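You operate a simulated robot arm through the tools that you are given. There is no shell and no other tool. Be economical: measure what you need, move in short steps, check, and stop when the job is done.

Carry out the task below with a simulated robot arm. There is one attempt and no reset: what you move stays moved.

TASK
Check the white sensor at 100 C in well 2 and rack it by its reading.
Fine: its plastic handle stays cool; over 5 C off the block heat goes in the red rack, else the green; switch the sensor tester off after.

It is judged by the outcome, as a careful person would: the job done as asked, and still so three seconds after it is handed in. It fails if anything else is knocked over, pushed out of place, dropped, spilled or broken.

THE ROBOT
A 7-joint arm with a two-finger parallel gripper, fixed in place. Base frame: the origin is at the foot of the arm, x ahead of it, y to its left, z up; the work surface is at about z = 0. Lengths are in m, angles in degrees, forces in N, time in s.
With the tool pointing down near the work surface it reaches from about 0.24 to 0.62 m from the base axis. Its first joint turns from -66.0 to 66.0 degrees. Payload 2.6 kg.
The tool frame sits at the grasp point between the pads (the TCP): z along the fingers, y along the line on which they close. The tips reach 0.03 m beyond it. Largest opening 0.094 m; finger width 0.028, thickness 0.01; the body of the gripper, 0.05 by 0.096 m, starts 0.055 m behind the TCP.
Orientation is that of the tool frame in the base frame, as a unit quaternion [x, y, z, w]. With the fingers straight down and closing along the base's y, the tool's x points along the base's -x, its y along +y and its z along -z.

THE INTERFACE
- The arm moves only by the tool send_rows. Its argument "targets" is one flat list of numbers, 7 for each row, row after row: the shift along the base's x, y, z in m, then the turn, a rotation vector about the base's x, y, z in degrees, then the closure, from 0 (fully open) to 1 (shut). In form: [x, y, z, ax, ay, az, claw, x, y, z, ax, ay, az, claw, ...]. A call has 1 to 8 rows; each row shifts and turns the commanded pose from where the row before left it. Each row takes 0.2 s and may step no farther than 0.05 m and 8.6 degrees from the row before; otherwise, or with a gripper value out of range, the whole call is refused. A pose out of reach is approached as far as the arm can. The call stops where the force on the tool passes 70 N (or 10 N more than at its start, if that is more) or the arm is blocked; 0.2 s more then pass. The fingers move at their own pace (about 0.072 m/s each) and stop on an object; they squeeze with about 27 N. The grip force told is the motor's: it shows also when the fingers shut on nothing. Time passes only in rows, and 0.2 s behind the last, so rows that do not move let the fingers close. It gives the time, the measured TCP pose, the force on the tool (base axes), the opening and the grip force at its end, in the units of the frame above (readings bear some noise), with the torque about the TCP (base axes, N m) and any sound that the robot's microphone picked up.
- Cameras (640 x 400 px; columns grow to the right, rows downward): "scene" is fixed at [0.0567, 0.4606, 0.5598]; the picture's right is [-0.44, -0.90, 0.00], its down [-0.54, 0.26, -0.80] and it looks along [0.72, -0.35, -0.60] (base axes); focal length 289 px, centre (320, 200). "wrist" rides on the gripper at [0.076, 0.014, -0.102] in the tool frame; the picture's right is [-0.18, 0.98, 0.00], its down [-0.75, -0.14, -0.64] and it looks along [-0.63, -0.12, 0.77] (tool axes); focal length 243 px, centre (320, 200). There is no depth. A picture from a camera that has moved, and an enlarged one, comes with that camera's place and axes in the base frame and with its lens.
- camera(camera): a new picture of that camera. It takes no simulated time.
- enlarge(camera, box): a new picture of the part [left, top, right, bottom] of that camera's present view, enlarged. It takes no simulated time.
- sign_off(): hands the job in; it is judged then, once.

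Work in short steps. Places have to be worked out from the pictures, the camera data and where the tool is seen: move nearer, look again, correct. Check each grasp and each placing, and mend what went wrong. You have 120 turns and 68 pictures in all, those below and enlarged ones among them. Open the gripper and draw the arm clear of the work before you hand the job in, unless the task says otherwise; then end with one line.

The tools are called as a command line: name --argument value ..., lists and objects as JSON in quotes. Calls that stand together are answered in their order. send_rows: Moves the arm, as the interface text tells. Its arguments: {"type":"object","properties":{"targets":{"type":"array"}},"required":["targets"]} The other tools are called the same way: camera (camera) takes a picture; enlarge (camera, box) takes an enlarged picture of a part of a camera's view; sign_off () hands the job in.

At the start:

```text
time_s: 0.0
tool_pos: [0.3768, 0.0607, 0.3872]
orientation: [0.0, 1.0, 0.0, 0.0]
wrist_force: [0.6, 0.7, 0.8]
torque: [0.02, -0.02, 0.0]
opening: 0.094
finger_force: 0.1
```

scene: 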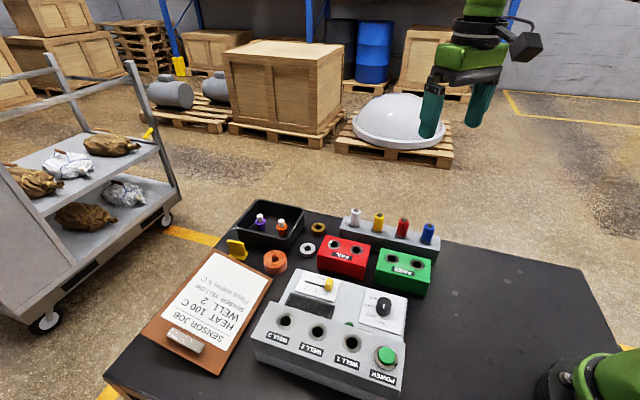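
wrist: 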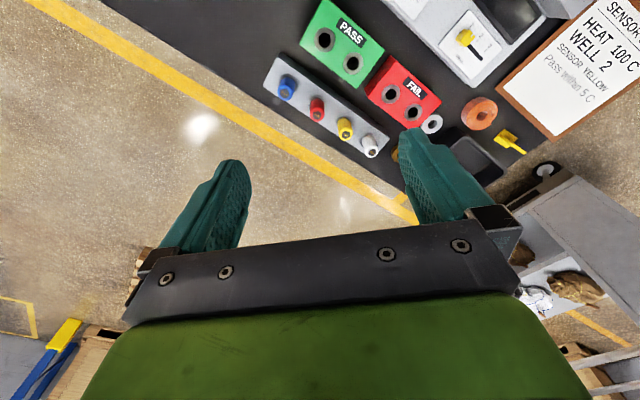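

The scene shows a tester with three wells, a pass (green) rack, a fail (red) rack and a sensor holder. I'll enlarge the key parts first.

enlarge --camera "scene" --box '[240, 260, 420, 400]'

enlarge --camera "scene" --box '[230, 195, 450, 310]'

enlarge --camera "wrist" --box '[400, 0, 640, 150]'

```text
2.86 times, centred on (330, 330) of scene
camera zoom: at [0.0567, 0.4606, 0.5598], right [-0.44, -0.9, 0.0], down [-0.54, 0.26, -0.8], along [0.72, -0.35, -0.6], focal length 825 px, centre (291, -171)
```

zoom: 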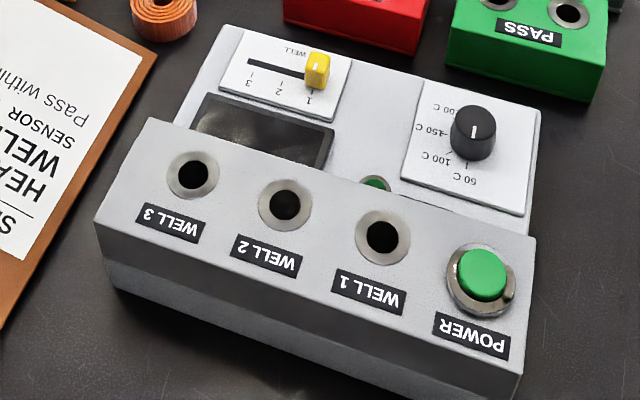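

```text
2.91 times, centred on (340, 252) of scene
camera zoom: at [0.0567, 0.4606, 0.5598], right [-0.44, -0.9, 0.0], down [-0.54, 0.26, -0.8], along [0.72, -0.35, -0.6], focal length 840 px, centre (262, 47)
```

zoom: 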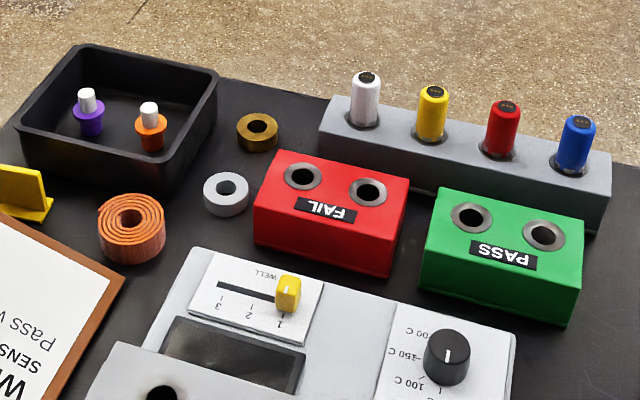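

```text
2.67 times, centred on (520, 75) of wrist
camera zoom: at [0.3012, 0.0749, 0.4892], right [0.18, 0.98, 0.0], down [0.75, -0.14, 0.64], along [0.63, -0.12, -0.77], focal length 647 px, centre (-213, 533)
```

zoom: 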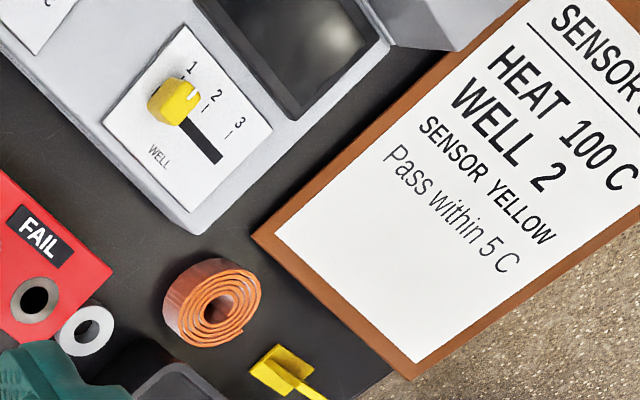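

The clipboard names yellow, but the task as given says white, so I follow the task. The tester sits near (0.3, 0.28) and is rotated about 45°. I'll yaw the tool +45° and back up for a close look.

send_rows --targets '[-0.017, 0.0174, -0.011, 0, 0, 5.625, 0, -0.017, 0.0174, -0.011, 0, 0, 5.625, 0, -0.017, 0.0174, -0.011, 0, 0, 5.625, 0, -0.017, 0.0174, -0.011, 0, 0, 5.625, 0, -0.017, 0.0174, -0.011, 0, 0, 5.625, 0, -0.017, 0.0174, -0.011, 0, 0, 5.625, 0, -0.017, 0.0174, -0.011, 0, 0, 5.625, 0, -0.017, 0.0174, -0.011, 0, 0, 5.625, 0]'

camera --camera "wrist"

```text
time_s: 1.8
tool_pos: [0.241, 0.2006, 0.2995]
orientation: [-0.382, 0.924, 0.0, 0.0]
wrist_force: [-0.6, -0.3, 0.1]
torque: [0.03, 0.0, 0.02]
opening: 0.0939
finger_force: 0.0
```

```text
62 pictures are left
camera wrist: at [0.1777, 0.1565, 0.4013], right [-0.57, 0.82, 0.0], down [0.63, 0.43, 0.64], along [0.53, 0.36, -0.77], focal length 243 px, centre (320, 200)
```

wrist: 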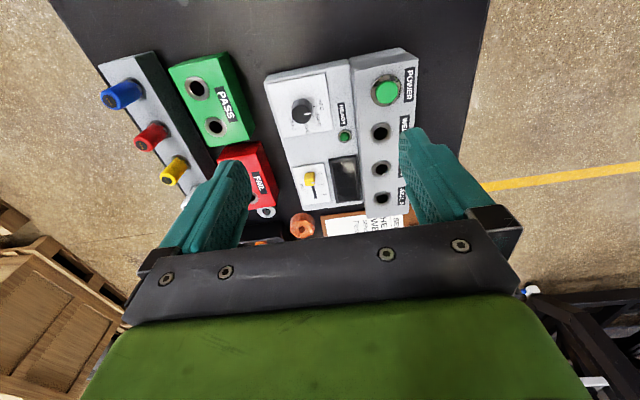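

enlarge --camera "wrist" --box '[260, 40, 430, 220]'

```text
2.22 times, centred on (345, 130) of wrist
camera zoom: at [0.1777, 0.1565, 0.4013], right [-0.57, 0.82, 0.0], down [0.63, 0.43, 0.64], along [0.53, 0.36, -0.77], focal length 539 px, centre (264, 356)
```

zoom: 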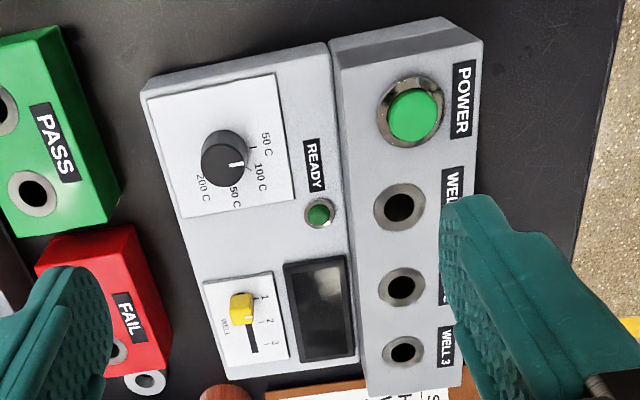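

Positions estimated: power button (0.204, 0.272, 0.093), well 2 (0.292, 0.349, 0.082), knob (0.295, 0.203), slider (0.39, 0.277). I'll move closer to read the dial.

send_rows --targets '[-0.005, -0.01, -0.033, 0, 0, 0, 0, -0.005, -0.01, -0.033, 0, 0, 0, 0, -0.005, -0.01, -0.033, 0, 0, 0, 0, -0.005, -0.01, -0.033, 0, 0, 0, 0]'

camera --camera "wrist"

```text
time_s: 2.8
tool_pos: [0.2198, 0.1595, 0.1659]
orientation: [-0.382, 0.924, 0.001, 0.001]
wrist_force: [0.2, -0.1, 0.1]
torque: [0.0, -0.01, -0.02]
opening: 0.0941
finger_force: 0.1
```

```text
60 pictures are left
camera wrist: at [0.1566, 0.1163, 0.2685], right [-0.56, 0.83, 0.0], down [0.63, 0.43, 0.64], along [0.53, 0.36, -0.77], focal length 243 px, centre (320, 200)
```

wrist: 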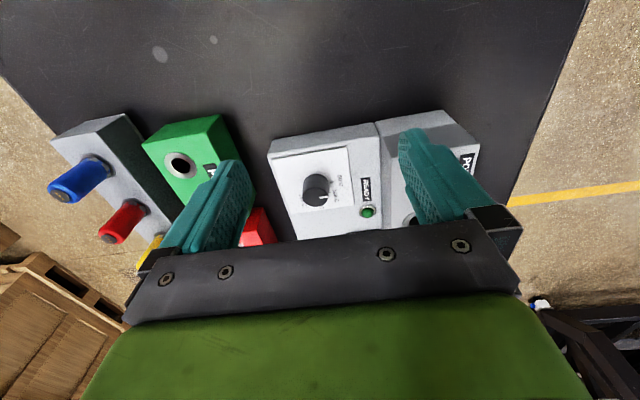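

enlarge --camera "wrist" --box '[270, 140, 380, 225]'

enlarge --camera "scene" --box '[350, 280, 420, 340]'

```text
4.71 times, centred on (325, 182) of wrist
camera zoom: at [0.1566, 0.1163, 0.2685], right [-0.56, 0.83, 0.0], down [0.63, 0.43, 0.64], along [0.53, 0.36, -0.77], focal length 1142 px, centre (296, 282)
```

zoom: 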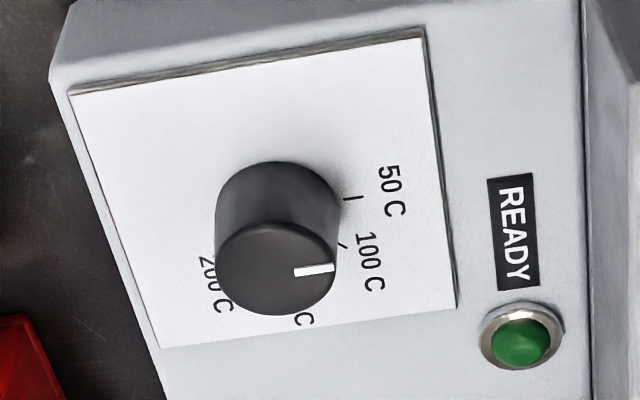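

```text
6.67 times, centred on (385, 310) of scene
camera zoom: at [0.0567, 0.4606, 0.5598], right [-0.44, -0.9, 0.0], down [-0.54, 0.26, -0.8], along [0.72, -0.35, -0.6], focal length 1924 px, centre (-113, -533)
```

zoom: 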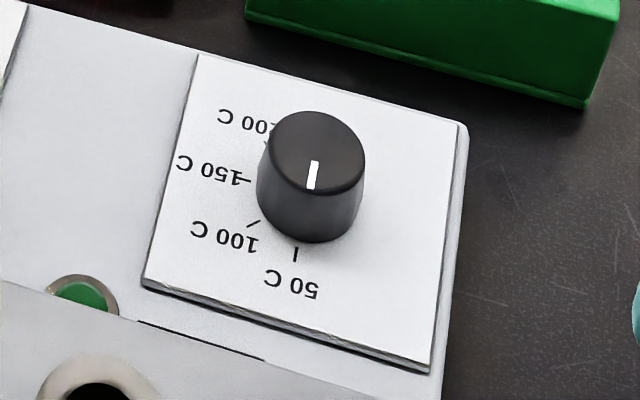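

The pointer is at 50 C; ticks run clockwise (from above) about 41° apart. The knob top is at about (0.296, 0.204, 0.066). I'll go above it with the fingers partly closed.

send_rows --targets '[0.0381, 0.022, 0, 0, 0, 0, 0.35, 0.0381, 0.022, 0, 0, 0, 0, 0.35, 0, 0, -0.03, 0, 0, 0, 0.35, 0, 0, -0.026, 0, 0, 0, 0.35]'

enlarge --camera "scene" --box '[320, 240, 460, 340]'

camera --camera "wrist"

```text
time_s: 3.8
tool_pos: [0.2982, 0.2031, 0.1111]
orientation: [-0.383, 0.924, 0.0, 0.0]
wrist_force: [0.5, -0.6, 0.3]
torque: [-0.01, -0.02, 0.01]
opening: 0.0611
finger_force: 0.0
```

```text
4.00 times, centred on (390, 290) of scene
camera zoom: at [0.0567, 0.4606, 0.5598], right [-0.44, -0.9, 0.0], down [-0.54, 0.26, -0.8], along [0.72, -0.35, -0.6], focal length 1154 px, centre (40, -160)
```

zoom: 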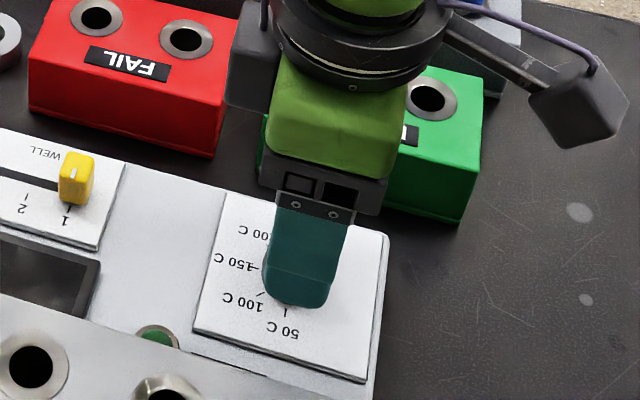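

```text
56 pictures are left
camera wrist: at [0.2336, 0.1597, 0.2124], right [-0.56, 0.83, 0.0], down [0.63, 0.43, 0.64], along [0.53, 0.36, -0.77], focal length 243 px, centre (320, 200)
```

wrist: 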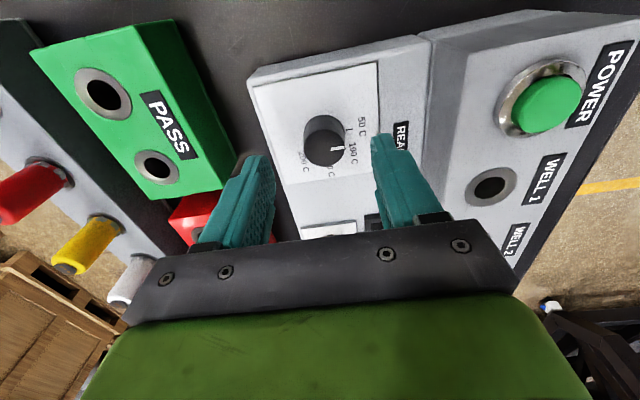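

Knob at (0.295, 0.205), matching. Descend and grip.

send_rows --targets '[-0.002, 0.001, -0.017, 0, 0, 0, 0.35, 0, 0, -0.017, 0, 0, 0, 0.35, 0, 0, 0, 0, 0, 0, 0.9, 0, 0, 0, 0, 0, 0, 0.9]'

```text
time_s: 4.8
tool_pos: [0.2962, 0.2034, 0.0766]
orientation: [-0.382, 0.924, 0.0, 0.0]
wrist_force: [-1.6, 2.7, -3.7]
torque: [0.1, -0.04, -0.03]
opening: 0.0293
finger_force: 44.9
```

Gripped (opening 0.029, matching the knob). I'll turn clockwise about 42°.

send_rows --targets '[0, 0, 0, 0, 0, -7, 0.9, 0, 0, 0, 0, 0, -7, 0.9, 0, 0, 0, 0, 0, -7, 0.9, 0, 0, 0, 0, 0, -7, 0.9, 0, 0, 0, 0, 0, -7, 0.9, 0, 0, 0, 0, 0, -7, 0.9]'

enlarge --camera "wrist" --box '[260, 100, 400, 190]'

```text
time_s: 6.2
tool_pos: [0.2944, 0.207, 0.0772]
orientation: [-0.026, 1.0, 0.0, -0.001]
wrist_force: [-0.9, 20.6, -28.9]
torque: [0.61, -0.34, 0.02]
opening: 0.0292
finger_force: 45.2
```

```text
4.44 times, centred on (330, 145) of wrist
camera zoom: at [0.2181, 0.2161, 0.1787], right [0.13, 0.99, 0.0], down [0.76, -0.1, 0.64], along [0.64, -0.08, -0.77], focal length 1078 px, centre (276, 444)
```

zoom: 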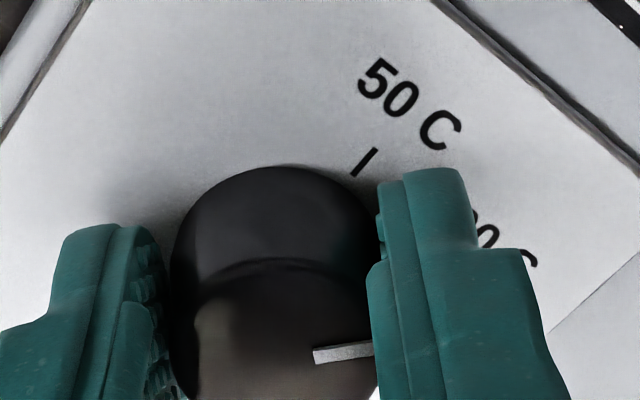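

It turned with the hand. Release, rise and check the pointer.

send_rows --targets '[0, 0, 0, 0, 0, 0, 0.3, 0, 0, 0, 0, 0, 0, 0.3, 0, 0, 0.04, 0, 0, 0, 0.3, -0.02, 0, 0.03, 0, 0, 0, 0.3]'

enlarge --camera "wrist" --box '[270, 110, 400, 200]'

enlarge --camera "scene" --box '[350, 280, 420, 340]'

```text
time_s: 7.2
tool_pos: [0.2748, 0.2049, 0.1468]
orientation: [-0.026, 1.0, 0.0, 0.001]
wrist_force: [0.4, -0.5, 0.4]
torque: [-0.03, -0.02, 0.05]
opening: 0.0659
finger_force: 0.0
```

```text
4.44 times, centred on (335, 155) of wrist
camera zoom: at [0.1976, 0.2153, 0.2485], right [0.13, 0.99, 0.0], down [0.76, -0.1, 0.64], along [0.64, -0.09, -0.77], focal length 1078 px, centre (253, 400)
```

zoom: 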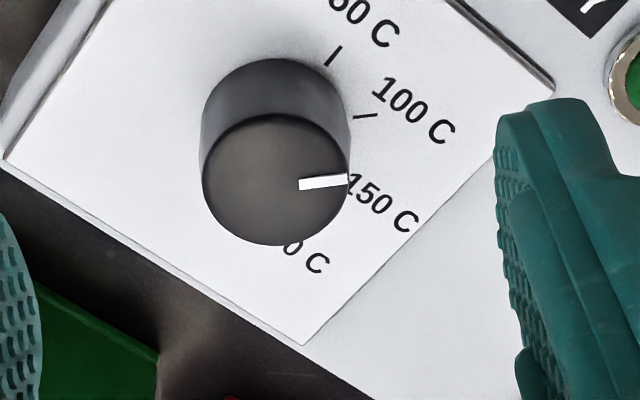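

```text
6.67 times, centred on (385, 310) of scene
camera zoom: at [0.0567, 0.4607, 0.5598], right [-0.44, -0.9, 0.0], down [-0.54, 0.26, -0.8], along [0.72, -0.35, -0.6], focal length 1924 px, centre (-113, -533)
```

zoom: 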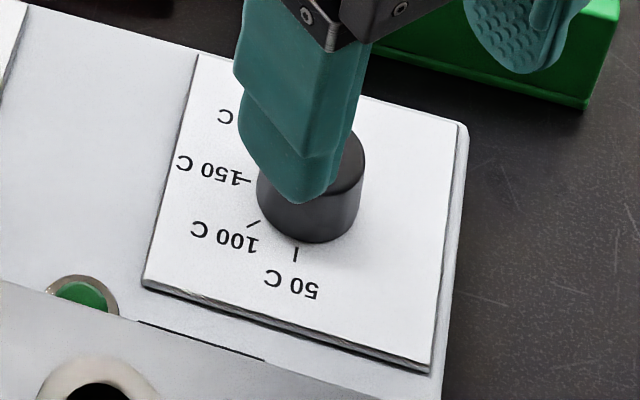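

The pointer now lines up with 100 C (about the same bearing as its tick). Next the slider: rotate back to 45° yaw and look at it closely.

send_rows --targets '[0.0, 0.0, 0.01, 0, 0, 7, 0.3, 0.013, 0.007, 0, 0, 0, 7, 0.5, 0.013, 0.007, 0, 0, 0, 7, 0.5, 0.013, 0.007, 0, 0, 0, 7, 0.5, 0.013, 0.007, 0, 0, 0, 7, 0.5, 0.013, 0.007, 0, 0, 0, 7, 0.5]'

camera --camera "wrist"

enlarge --camera "scene" --box '[290, 260, 420, 340]'

```text
time_s: 8.6
tool_pos: [0.3404, 0.2388, 0.1572]
orientation: [-0.383, 0.924, 0.0, 0.0]
wrist_force: [0.2, -1.1, -0.5]
torque: [0.0, 0.03, -0.03]
opening: 0.047
finger_force: 0.1
```

```text
52 pictures are left
camera wrist: at [0.2768, 0.1957, 0.259], right [-0.57, 0.82, 0.0], down [0.63, 0.43, 0.64], along [0.53, 0.36, -0.77], focal length 243 px, centre (320, 200)
```

wrist: 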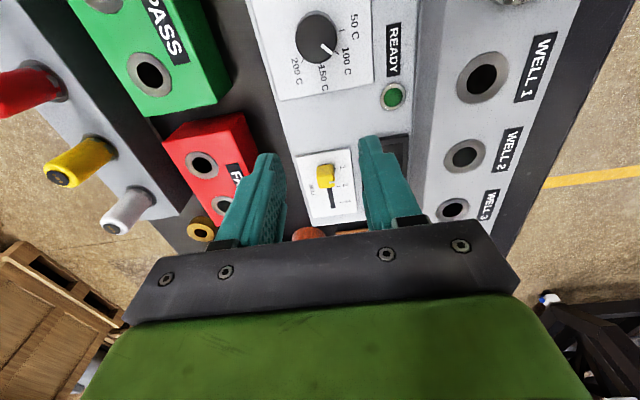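

```text
4.92 times, centred on (355, 300) of scene
camera zoom: at [0.0567, 0.4606, 0.5598], right [-0.44, -0.9, 0.0], down [-0.54, 0.26, -0.8], along [0.72, -0.35, -0.6], focal length 1421 px, centre (148, -292)
```

zoom: 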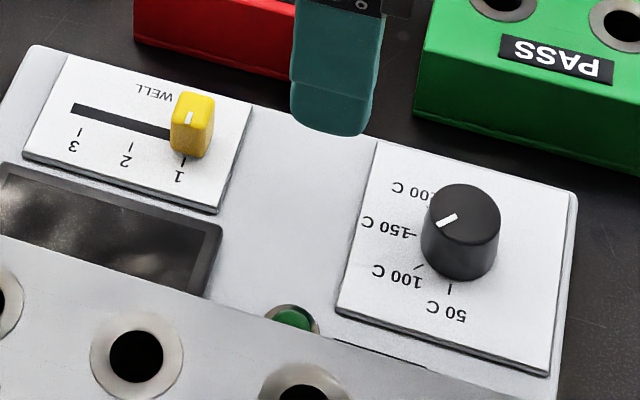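

The knob is on 100 (pointer parallel to the 100 tick). Slider cap at about (0.390, 0.276), top z≈0.06; tick spacing is 0.024 along 45°. Moving above it and descending partly.

send_rows --targets '[0.0248, 0.0186, 0, 0, 0, 0, 0.5, 0.0248, 0.0186, 0, 0, 0, 0, 0.5, 0, 0, -0.03, 0, 0, 0, 0.5, 0, 0, -0.027, 0, 0, 0, 0.5]'

enlarge --camera "wrist" --box '[240, 90, 440, 230]'

enlarge --camera "scene" --box '[270, 230, 400, 310]'

```text
time_s: 9.6
tool_pos: [0.3891, 0.2771, 0.1002]
orientation: [-0.381, 0.924, -0.001, 0.0]
wrist_force: [0.6, -0.4, 0.5]
torque: [-0.01, -0.01, -0.01]
opening: 0.047
finger_force: 0.1
```

```text
2.86 times, centred on (340, 160) of wrist
camera zoom: at [0.3262, 0.2333, 0.2014], right [-0.56, 0.83, 0.0], down [0.63, 0.43, 0.64], along [0.53, 0.36, -0.77], focal length 693 px, centre (263, 314)
```

zoom: 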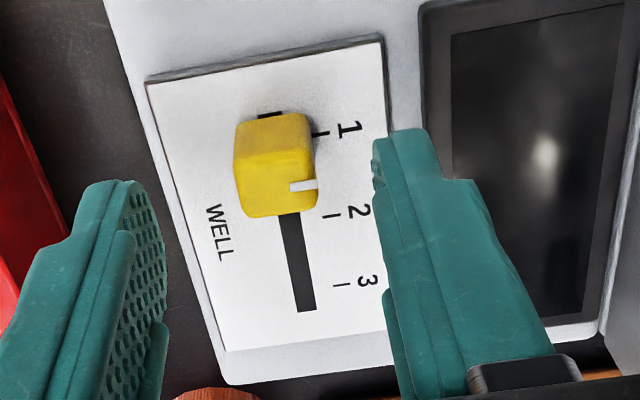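

```text
4.92 times, centred on (335, 270) of scene
camera zoom: at [0.0567, 0.4606, 0.5598], right [-0.44, -0.9, 0.0], down [-0.54, 0.26, -0.8], along [0.72, -0.35, -0.6], focal length 1421 px, centre (246, -145)
```

zoom: 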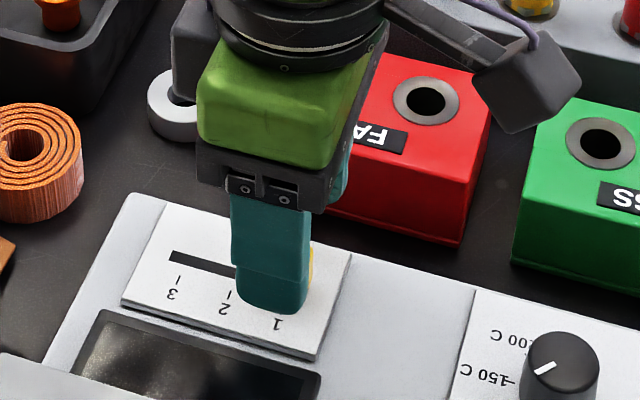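

Cap is centred between the fingers. Descend, and close on it.

send_rows --targets '[0.001, 0.002, -0.013, 0, 0, 0, 0.5, 0, 0, -0.0125, 0, 0, 0, 0.5, 0, 0, 0, 0, 0, 0, 0.95, 0, 0, 0, 0, 0, 0, 0.95]'

```text
time_s: 10.6
tool_pos: [0.39, 0.2809, 0.0751]
orientation: [-0.383, 0.924, 0.002, -0.001]
wrist_force: [-7.2, 7.0, -2.8]
torque: [0.27, -0.31, -0.07]
opening: 0.0176
finger_force: 44.9
```

Gripped the cap (0.0176 wide). Slide 0.024 along 45°.

send_rows --targets '[0.0057, 0.0057, 0, 0, 0, 0, 0.95, 0.0057, 0.0057, 0, 0, 0, 0, 0.95, 0.0054, 0.0054, 0, 0, 0, 0, 0.95, 0, 0, 0, 0, 0, 0, 0.5, 0, 0, 0, 0, 0, 0, 0.5, 0, 0, 0.03, 0, 0, 0, 0.5, -0.02, -0.02, 0.03, 0, 0, 0, 0.5]'

enlarge --camera "wrist" --box '[240, 90, 440, 230]'

```text
time_s: 12.2
tool_pos: [0.3879, 0.2754, 0.1352]
orientation: [-0.382, 0.924, 0.0, -0.001]
wrist_force: [-0.5, -0.6, -0.5]
torque: [-0.01, -0.01, 0.01]
opening: 0.0472
finger_force: 0.0
```

```text
2.86 times, centred on (340, 160) of wrist
camera zoom: at [0.3241, 0.2325, 0.2363], right [-0.56, 0.83, 0.0], down [0.63, 0.43, 0.64], along [0.53, 0.36, -0.77], focal length 693 px, centre (263, 314)
```

zoom: 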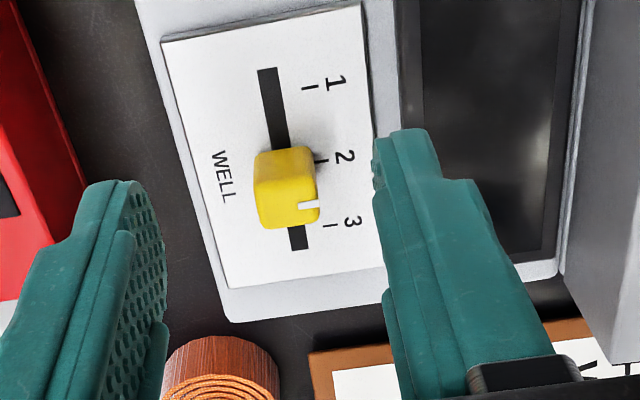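

The slider sits at 2. Next: the power button near (0.204, 0.272, 0.093); move above it with closed fingers.

send_rows --targets '[0, 0, 0.04, 0, 0, 0, 1, -0.045, 0, 0, 0, 0, 0, 1, -0.045, 0, 0, 0, 0, 0, 1, -0.045, 0, 0, 0, 0, 0, 1, -0.045, 0, 0, 0, 0, 0, 1]'

camera --camera "wrist"

enlarge --camera "scene" --box '[290, 260, 450, 400]'

```text
time_s: 13.4
tool_pos: [0.206, 0.2744, 0.1764]
orientation: [-0.382, 0.924, 0.0, 0.0]
wrist_force: [-0.7, 0.5, 0.1]
torque: [-0.04, 0.0, -0.01]
opening: 0.0
finger_force: 27.0
```

```text
47 pictures are left
camera wrist: at [0.1426, 0.2313, 0.277], right [-0.56, 0.83, 0.0], down [0.63, 0.43, 0.64], along [0.53, 0.36, -0.77], focal length 243 px, centre (320, 200)
```

wrist: 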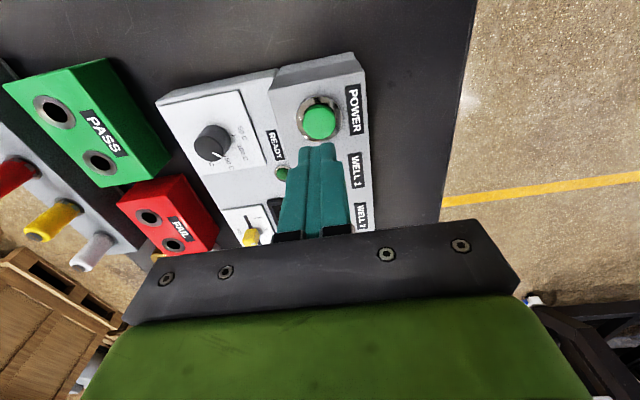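

```text
2.86 times, centred on (370, 330) of scene
camera zoom: at [0.0567, 0.4606, 0.5598], right [-0.44, -0.9, 0.0], down [-0.54, 0.26, -0.8], along [0.72, -0.35, -0.6], focal length 825 px, centre (177, -171)
```

zoom: 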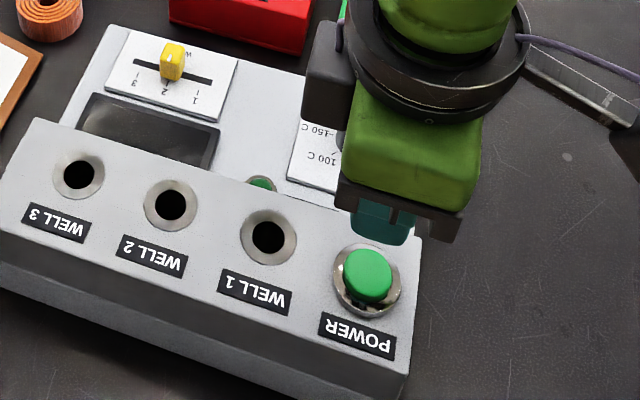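

Button confirmed at (0.204, 0.273). Descend and press in small steps.

send_rows --targets '[-0.002, -0.002, -0.03, 0, 0, 0, 1, 0, 0, -0.02, 0, 0, 0, 1, 0, 0, -0.003, 0, 0, 0, 1, 0, 0, -0.003, 0, 0, 0, 1]'

```text
time_s: 14.4
tool_pos: [0.2059, 0.2735, 0.1211]
orientation: [-0.382, 0.924, 0.001, 0.001]
wrist_force: [-5.3, -8.5, 23.4]
torque: [-0.26, 0.22, -0.03]
opening: 0.0
finger_force: 27.0
heard: click
```

A click was heard with 23 N. Lift and see whether it switched on.

send_rows --targets '[0, 0, 0.03, 0, 0, 0, 1, 0, 0, 0.04, 0, 0, 0, 1, 0.0, -0.04, 0.02, 0, 0, 0, 0.5]'

enlarge --camera "scene" --box '[240, 260, 420, 400]'

```text
time_s: 15.2
tool_pos: [0.2049, 0.2335, 0.2107]
orientation: [-0.382, 0.924, 0.0, -0.001]
wrist_force: [-0.7, -0.7, -0.4]
torque: [0.02, 0.01, 0.01]
opening: 0.0472
finger_force: 0.1
```

```text
2.86 times, centred on (330, 330) of scene
camera zoom: at [0.0567, 0.4607, 0.5598], right [-0.44, -0.9, 0.0], down [-0.54, 0.26, -0.8], along [0.72, -0.35, -0.6], focal length 825 px, centre (291, -171)
```

zoom: 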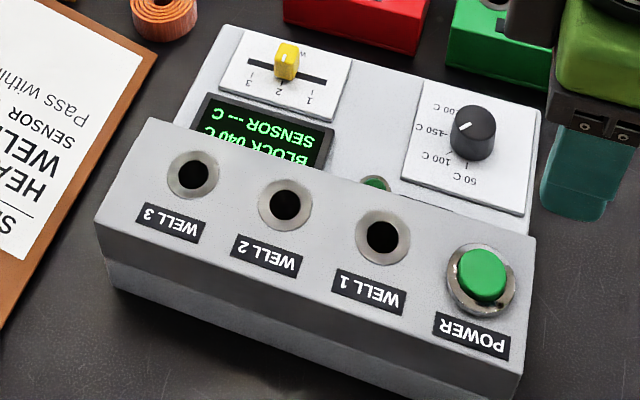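

The tester is on and heating (block 40 C, slider 2, 100 C). Now go to the white sensor.

send_rows --targets '[0.038, -0.02, 0, 0, 0, 0, 0.3, 0.038, -0.02, 0, 0, 0, 0, 0.3, 0.038, -0.02, 0, 0, 0, 0, 0.3, 0.038, -0.02, 0, 0, 0, 0, 0.3, 0.038, -0.02, 0, 0, 0, 0, 0.3, 0.038, -0.02, 0, 0, 0, 0, 0.3, 0.038, -0.02, 0, 0, 0, 0, 0.3]'

camera --camera "wrist"

enlarge --camera "scene" --box '[310, 190, 450, 270]'

```text
time_s: 16.8
tool_pos: [0.4705, 0.0916, 0.2104]
orientation: [-0.383, 0.924, 0.0, 0.0]
wrist_force: [-0.3, 0.5, 0.6]
torque: [-0.01, -0.02, 0.05]
opening: 0.0659
finger_force: 0.0
```

```text
44 pictures are left
camera wrist: at [0.4076, 0.0488, 0.3113], right [-0.56, 0.83, 0.0], down [0.63, 0.43, 0.64], along [0.53, 0.36, -0.77], focal length 243 px, centre (320, 200)
```

wrist: 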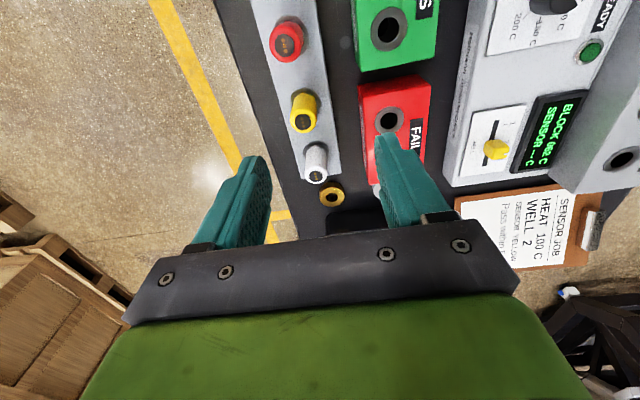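

```text
4.57 times, centred on (380, 230) of scene
camera zoom: at [0.0566, 0.4607, 0.5598], right [-0.44, -0.9, 0.0], down [-0.54, 0.26, -0.8], along [0.72, -0.35, -0.6], focal length 1319 px, centre (46, 63)
```

zoom: 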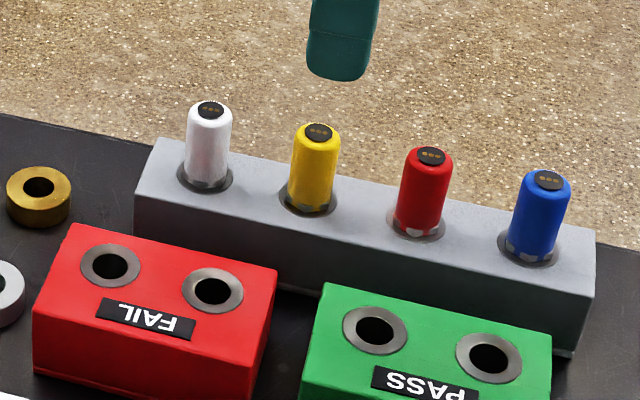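

White sensor top at about (0.531, 0.126, 0.095), holder top ≈0.045. Move above it and check alignment.

send_rows --targets '[0.03, 0.0172, 0, 0, 0, 0, 0.3, 0.03, 0.0172, 0, 0, 0, 0, 0.3, 0, 0, -0.04, 0, 0, 0, 0.3, 0, 0, -0.03, 0, 0, 0, 0.3]'

camera --camera "wrist"

enlarge --camera "scene" --box '[310, 180, 450, 270]'

```text
time_s: 17.8
tool_pos: [0.5308, 0.1288, 0.1383]
orientation: [-0.382, 0.924, 0.0, -0.001]
wrist_force: [0.3, -0.3, 0.4]
torque: [-0.04, 0.0, 0.04]
opening: 0.0657
finger_force: 0.0
```

```text
42 pictures are left
camera wrist: at [0.4684, 0.0849, 0.2409], right [-0.56, 0.83, 0.0], down [0.63, 0.43, 0.64], along [0.53, 0.36, -0.77], focal length 243 px, centre (320, 200)
```

wrist: 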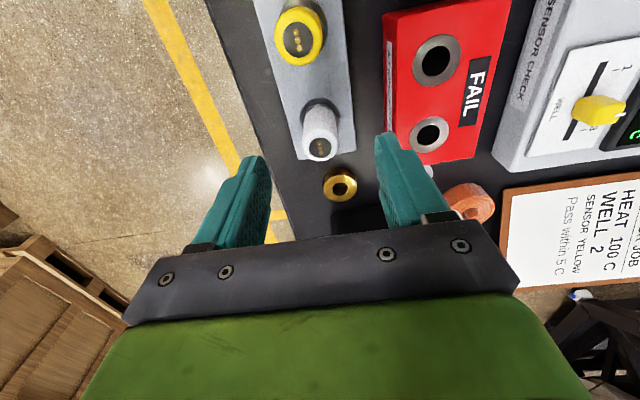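

```text
4.44 times, centred on (380, 225) of scene
camera zoom: at [0.0567, 0.4606, 0.5598], right [-0.44, -0.9, 0.0], down [-0.54, 0.26, -0.8], along [0.72, -0.35, -0.6], focal length 1283 px, centre (53, 89)
```

zoom: 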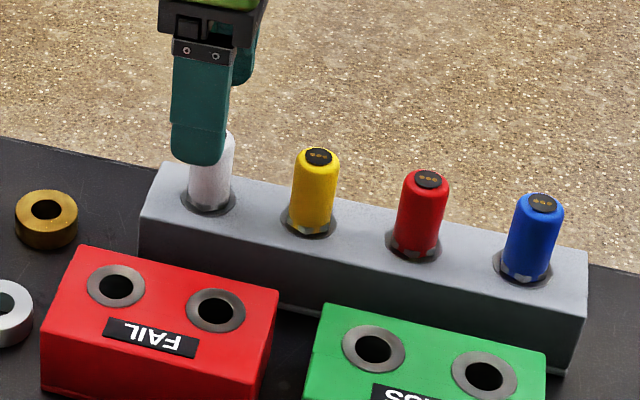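

Aligned within 1 mm. Descend and grip the handle.

send_rows --targets '[0, 0, -0.03, 0, 0, 0, 0.3, 0, 0, -0.026, 0, 0, 0, 0.3, 0, 0, 0, 0, 0, 0, 0.9, 0, 0, 0, 0, 0, 0, 0.9, 0, 0, 0, 0, 0, 0, 0.9]'

```text
time_s: 19.0
tool_pos: [0.5313, 0.1284, 0.0823]
orientation: [-0.382, 0.924, 0.0, 0.0]
wrist_force: [-0.9, 0.1, -0.7]
torque: [0.02, 0.02, -0.02]
opening: 0.0234
finger_force: 26.5
```

Gripped (0.0234). Lift straight up.

send_rows --targets '[0, 0, 0.03, 0, 0, 0, 0.9, 0, 0, 0.04, 0, 0, 0, 0.9, 0, 0, 0.04, 0, 0, 0, 0.9, 0, 0, 0.02, 0, 0, 0, 0.9]'

camera --camera "scene"

```text
time_s: 20.0
tool_pos: [0.5302, 0.1285, 0.213]
orientation: [-0.382, 0.924, -0.001, 0.0]
wrist_force: [-0.9, -0.1, -1.0]
torque: [0.0, -0.02, -0.01]
opening: 0.0236
finger_force: 26.9
```

```text
40 pictures are left
```

scene: 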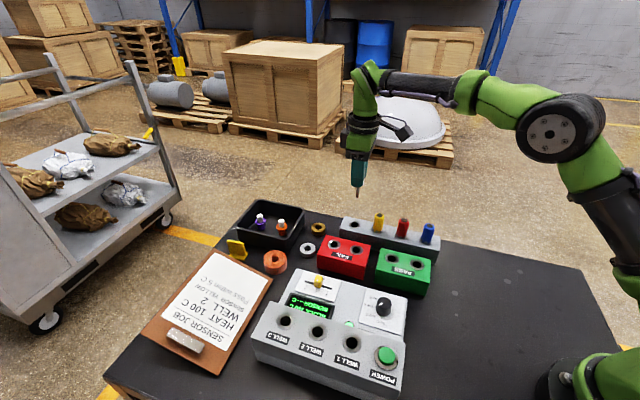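

enlarge --camera "scene" --box '[330, 130, 390, 220]'

enlarge --camera "scene" --box '[270, 270, 360, 350]'

```text
4.44 times, centred on (360, 175) of scene
camera zoom: at [0.0567, 0.4606, 0.5598], right [-0.44, -0.9, 0.0], down [-0.54, 0.26, -0.8], along [0.72, -0.35, -0.6], focal length 1283 px, centre (142, 311)
```

zoom: 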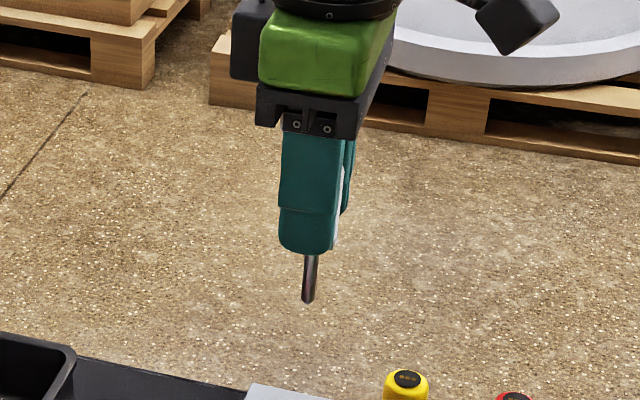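

```text
5.00 times, centred on (315, 310) of scene
camera zoom: at [0.0567, 0.4606, 0.5598], right [-0.44, -0.9, 0.0], down [-0.54, 0.26, -0.8], along [0.72, -0.35, -0.6], focal length 1443 px, centre (345, -350)
```

zoom: 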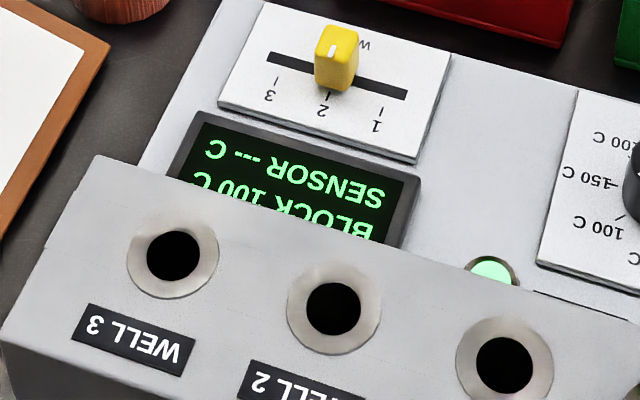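

Block at 100 C and READY is lit. Sensor hangs straight, tip ≈0.075 below the TCP. Carry it above well 2 at (0.2925, 0.3495).

send_rows --targets '[-0.034, 0.0316, 0, 0, 0, 0, 0.9, -0.034, 0.0316, 0, 0, 0, 0, 0.9, -0.034, 0.0316, 0, 0, 0, 0, 0.9, -0.034, 0.0316, 0, 0, 0, 0, 0.9, -0.034, 0.0316, 0, 0, 0, 0, 0.9, -0.034, 0.0316, 0, 0, 0, 0, 0.9, -0.034, 0.0316, 0, 0, 0, 0, 0.9]'

enlarge --camera "scene" --box '[260, 220, 400, 360]'

camera --camera "wrist"

```text
time_s: 21.6
tool_pos: [0.2929, 0.348, 0.2123]
orientation: [-0.381, 0.925, 0.0, 0.0]
wrist_force: [0.0, 0.0, -0.7]
torque: [-0.01, 0.01, -0.01]
opening: 0.0235
finger_force: 28.0
```

```text
2.86 times, centred on (330, 290) of scene
camera zoom: at [0.0567, 0.4606, 0.5598], right [-0.44, -0.9, 0.0], down [-0.54, 0.26, -0.8], along [0.72, -0.35, -0.6], focal length 825 px, centre (291, -57)
```

zoom: 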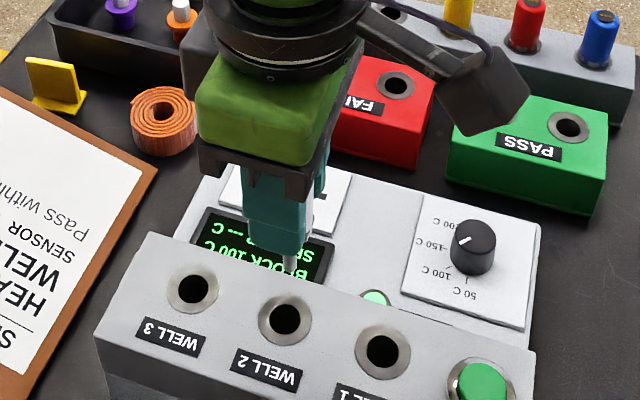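

```text
36 pictures are left
camera wrist: at [0.2296, 0.3047, 0.3145], right [-0.56, 0.83, 0.0], down [0.63, 0.43, 0.64], along [0.53, 0.36, -0.77], focal length 243 px, centre (320, 200)
```

wrist: 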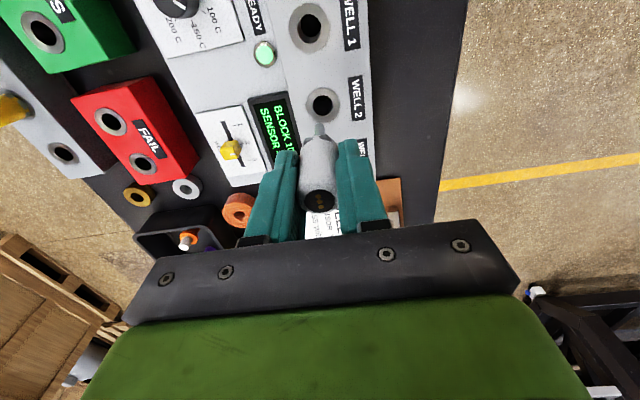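

Well 2 at (0.2925, 0.3494) again. Lower until the tip is just above the hole and check.

send_rows --targets '[0, 0.0015, -0.025, 0, 0, 0, 0.9, 0, 0, -0.018, 0, 0, 0, 0.9]'

enlarge --camera "scene" --box '[290, 290, 370, 360]'

enlarge --camera "wrist" --box '[260, 60, 380, 160]'

```text
time_s: 22.2
tool_pos: [0.2948, 0.3498, 0.1691]
orientation: [-0.381, 0.924, 0.0, 0.0]
wrist_force: [-0.9, 0.4, -1.2]
torque: [0.0, 0.04, 0.01]
opening: 0.0237
finger_force: 26.7
```

```text
5.71 times, centred on (330, 325) of scene
camera zoom: at [0.0567, 0.4606, 0.5598], right [-0.44, -0.9, 0.0], down [-0.54, 0.26, -0.8], along [0.72, -0.35, -0.6], focal length 1649 px, centre (263, -514)
```

zoom: 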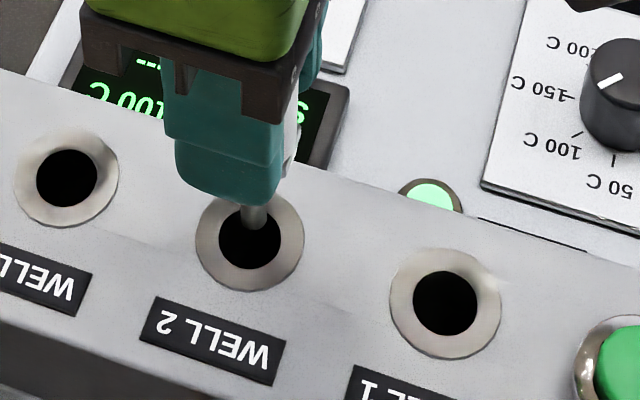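

```text
4.00 times, centred on (320, 110) of wrist
camera zoom: at [0.2301, 0.3064, 0.2713], right [-0.56, 0.83, 0.0], down [0.63, 0.43, 0.64], along [0.53, 0.36, -0.77], focal length 970 px, centre (320, 560)
```

zoom: 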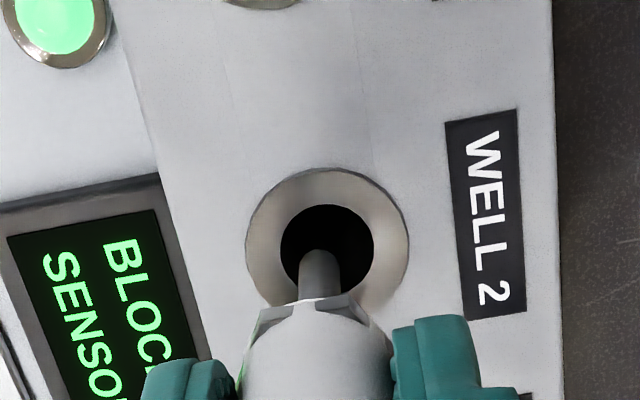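

Tip is at about (0.292, 0.349, 0.088), hole at (0.2924, 0.350). Nudge +y 1.2 mm and lower into the well gradually.

send_rows --targets '[0, 0.0012, -0.006, 0, 0, 0, 0.9, 0, 0, -0.01, 0, 0, 0, 0.9, 0, 0, -0.01, 0, 0, 0, 0.9, 0, 0, -0.01, 0, 0, 0, 0.9, 0, 0, -0.008, 0, 0, 0, 0.9]'

```text
time_s: 23.4
tool_pos: [0.2944, 0.3524, 0.1264]
orientation: [-0.382, 0.924, -0.001, 0.0]
wrist_force: [-0.1, -0.3, -0.3]
torque: [0.0, 0.01, 0.0]
opening: 0.0238
finger_force: 27.5
```

No contact force, so the probe is in the hole. Lower slowly to seat.

send_rows --targets '[0, 0, -0.003, 0, 0, 0, 0.9, 0, 0, -0.003, 0, 0, 0, 0.9]'

enlarge --camera "scene" --box '[290, 290, 370, 360]'

```text
time_s: 24.0
tool_pos: [0.2942, 0.353, 0.1225]
orientation: [-0.382, 0.924, 0.001, 0.003]
wrist_force: [-3.1, -2.3, 22.3]
torque: [0.11, 0.21, 0.04]
opening: 0.0238
finger_force: 26.8
```

```text
5.71 times, centred on (330, 325) of scene
camera zoom: at [0.0566, 0.4605, 0.5599], right [-0.44, -0.9, 0.0], down [-0.54, 0.27, -0.8], along [0.72, -0.35, -0.6], focal length 1649 px, centre (263, -514)
```

zoom: 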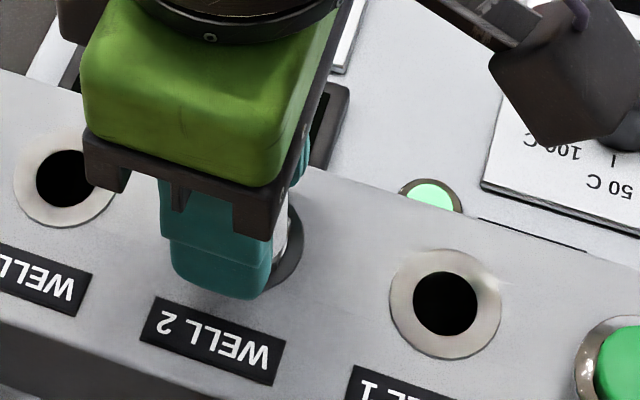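

Contact at 22 N: it is seated. Release and rise to read the display.

send_rows --targets '[0, 0, 0, 0, 0, 0, 0.4, 0, 0, 0, 0, 0, 0, 0.4, 0, 0, 0.04, 0, 0, 0, 0.4, 0, 0, 0.04, 0, 0, 0, 0.4, -0.03, -0.03, 0.02, 0, 0, 0, 0.4, -0.03, -0.03, 0, 0, 0, 0, 0.4]'

enlarge --camera "scene" --box '[270, 270, 360, 350]'

camera --camera "wrist"

```text
time_s: 25.4
tool_pos: [0.234, 0.2908, 0.2196]
orientation: [-0.382, 0.924, 0.0, 0.0]
wrist_force: [0.5, -0.6, 0.4]
torque: [-0.01, -0.01, -0.04]
opening: 0.0565
finger_force: 0.0
```

```text
5.00 times, centred on (315, 310) of scene
camera zoom: at [0.0567, 0.4607, 0.5598], right [-0.44, -0.9, 0.0], down [-0.54, 0.26, -0.8], along [0.72, -0.35, -0.6], focal length 1443 px, centre (345, -350)
```

zoom: 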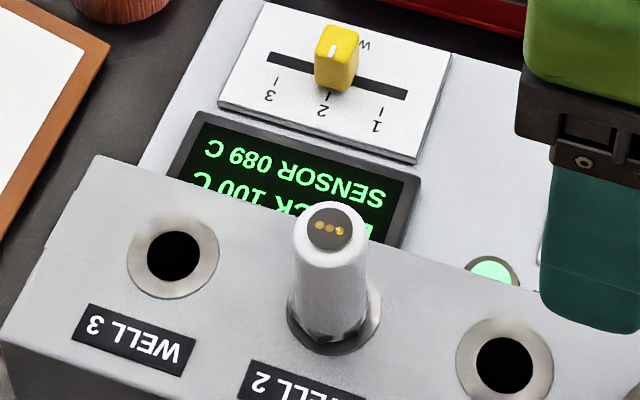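

```text
31 pictures are left
camera wrist: at [0.1701, 0.2471, 0.3218], right [-0.56, 0.83, 0.0], down [0.63, 0.43, 0.64], along [0.53, 0.36, -0.77], focal length 243 px, centre (320, 200)
```

wrist: 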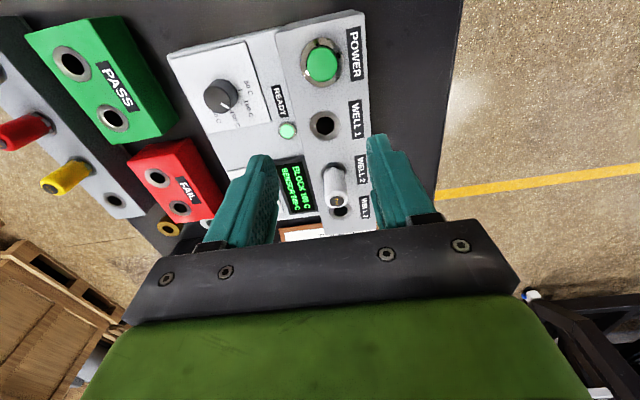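

A sensor value shows but may still be settling. Wait ~1.6 s and read again.

send_rows --targets '[0, 0, 0, 0, 0, 0, 0.4, 0, 0, 0, 0, 0, 0, 0.4, 0, 0, 0, 0, 0, 0, 0.4, 0, 0, 0, 0, 0, 0, 0.4, 0, 0, 0, 0, 0, 0, 0.4, 0, 0, 0, 0, 0, 0, 0.4, 0, 0, 0, 0, 0, 0, 0.4, 0, 0, 0, 0, 0, 0, 0.4]'

enlarge --camera "scene" --box '[292, 288, 332, 318]'

enlarge --camera "wrist" --box '[275, 155, 325, 220]'

```text
time_s: 27.2
tool_pos: [0.2345, 0.291, 0.2207]
orientation: [-0.383, 0.924, -0.001, 0.0]
wrist_force: [-0.5, 0.6, 0.8]
torque: [-0.01, 0.0, -0.01]
opening: 0.0562
finger_force: 0.1
```

```text
13.33 times, centred on (312, 303) of scene
camera zoom: at [0.0567, 0.4606, 0.5598], right [-0.44, -0.9, 0.0], down [-0.54, 0.26, -0.8], along [0.72, -0.35, -0.6], focal length 3848 px, centre (427, -1173)
```

zoom: 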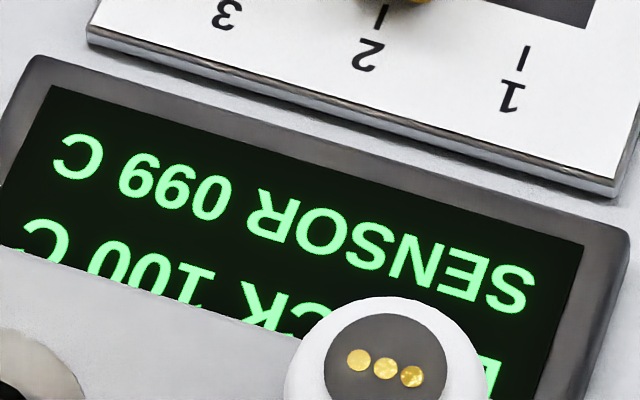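

```text
6.15 times, centred on (300, 188) of wrist
camera zoom: at [0.1702, 0.2475, 0.3217], right [-0.56, 0.83, 0.0], down [0.63, 0.43, 0.64], along [0.53, 0.36, -0.77], focal length 1493 px, centre (443, 277)
```

zoom: 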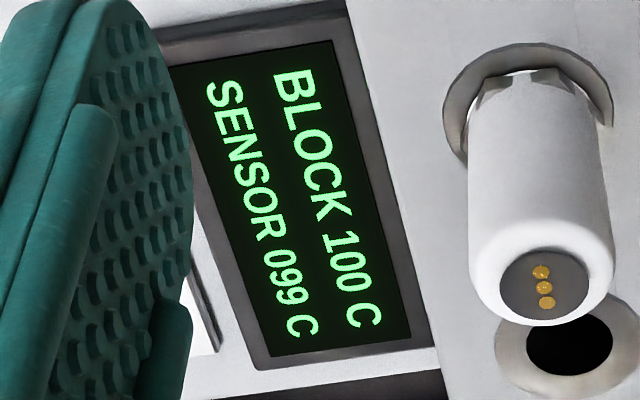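

Still rising: 099 C. I'll wait more to make sure where it settles.

send_rows --targets '[0, 0, 0, 0, 0, 0, 0.4, 0, 0, 0, 0, 0, 0, 0.4, 0, 0, 0, 0, 0, 0, 0.4, 0, 0, 0, 0, 0, 0, 0.4, 0, 0, 0, 0, 0, 0, 0.4, 0, 0, 0, 0, 0, 0, 0.4, 0, 0, 0, 0, 0, 0, 0.4, 0, 0, 0, 0, 0, 0, 0.4]'

send_rows --targets '[0, 0, 0, 0, 0, 0, 0.4, 0, 0, 0, 0, 0, 0, 0.4, 0, 0, 0, 0, 0, 0, 0.4, 0, 0, 0, 0, 0, 0, 0.4, 0, 0, 0, 0, 0, 0, 0.4, 0, 0, 0, 0, 0, 0, 0.4, 0, 0, 0, 0, 0, 0, 0.4, 0, 0, 0, 0, 0, 0, 0.4]'

enlarge --camera "wrist" --box '[275, 155, 325, 220]'

```text
time_s: 29.0
tool_pos: [0.2336, 0.2898, 0.2198]
orientation: [-0.382, 0.924, -0.001, -0.001]
wrist_force: [-0.2, 0.8, -0.1]
torque: [0.0, 0.01, -0.02]
opening: 0.0564
finger_force: 0.1
```

```text
time_s: 30.8
tool_pos: [0.2329, 0.2907, 0.2202]
orientation: [-0.382, 0.924, 0.0, 0.0]
wrist_force: [-1.4, -1.2, 0.6]
torque: [-0.01, -0.01, 0.02]
opening: 0.0562
finger_force: 0.2
```

```text
6.15 times, centred on (300, 188) of wrist
camera zoom: at [0.1702, 0.2475, 0.3217], right [-0.56, 0.83, 0.0], down [0.63, 0.43, 0.64], along [0.53, 0.36, -0.77], focal length 1493 px, centre (443, 277)
```

zoom: 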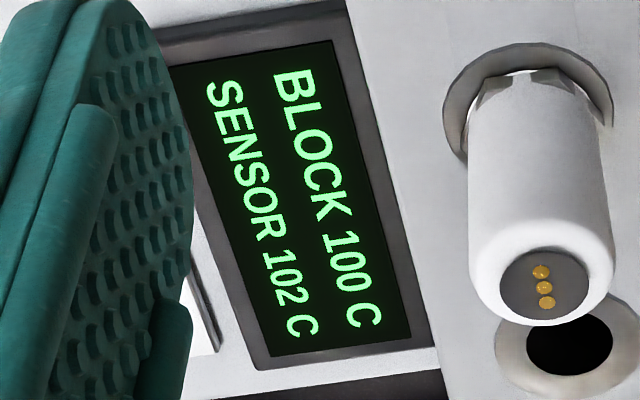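

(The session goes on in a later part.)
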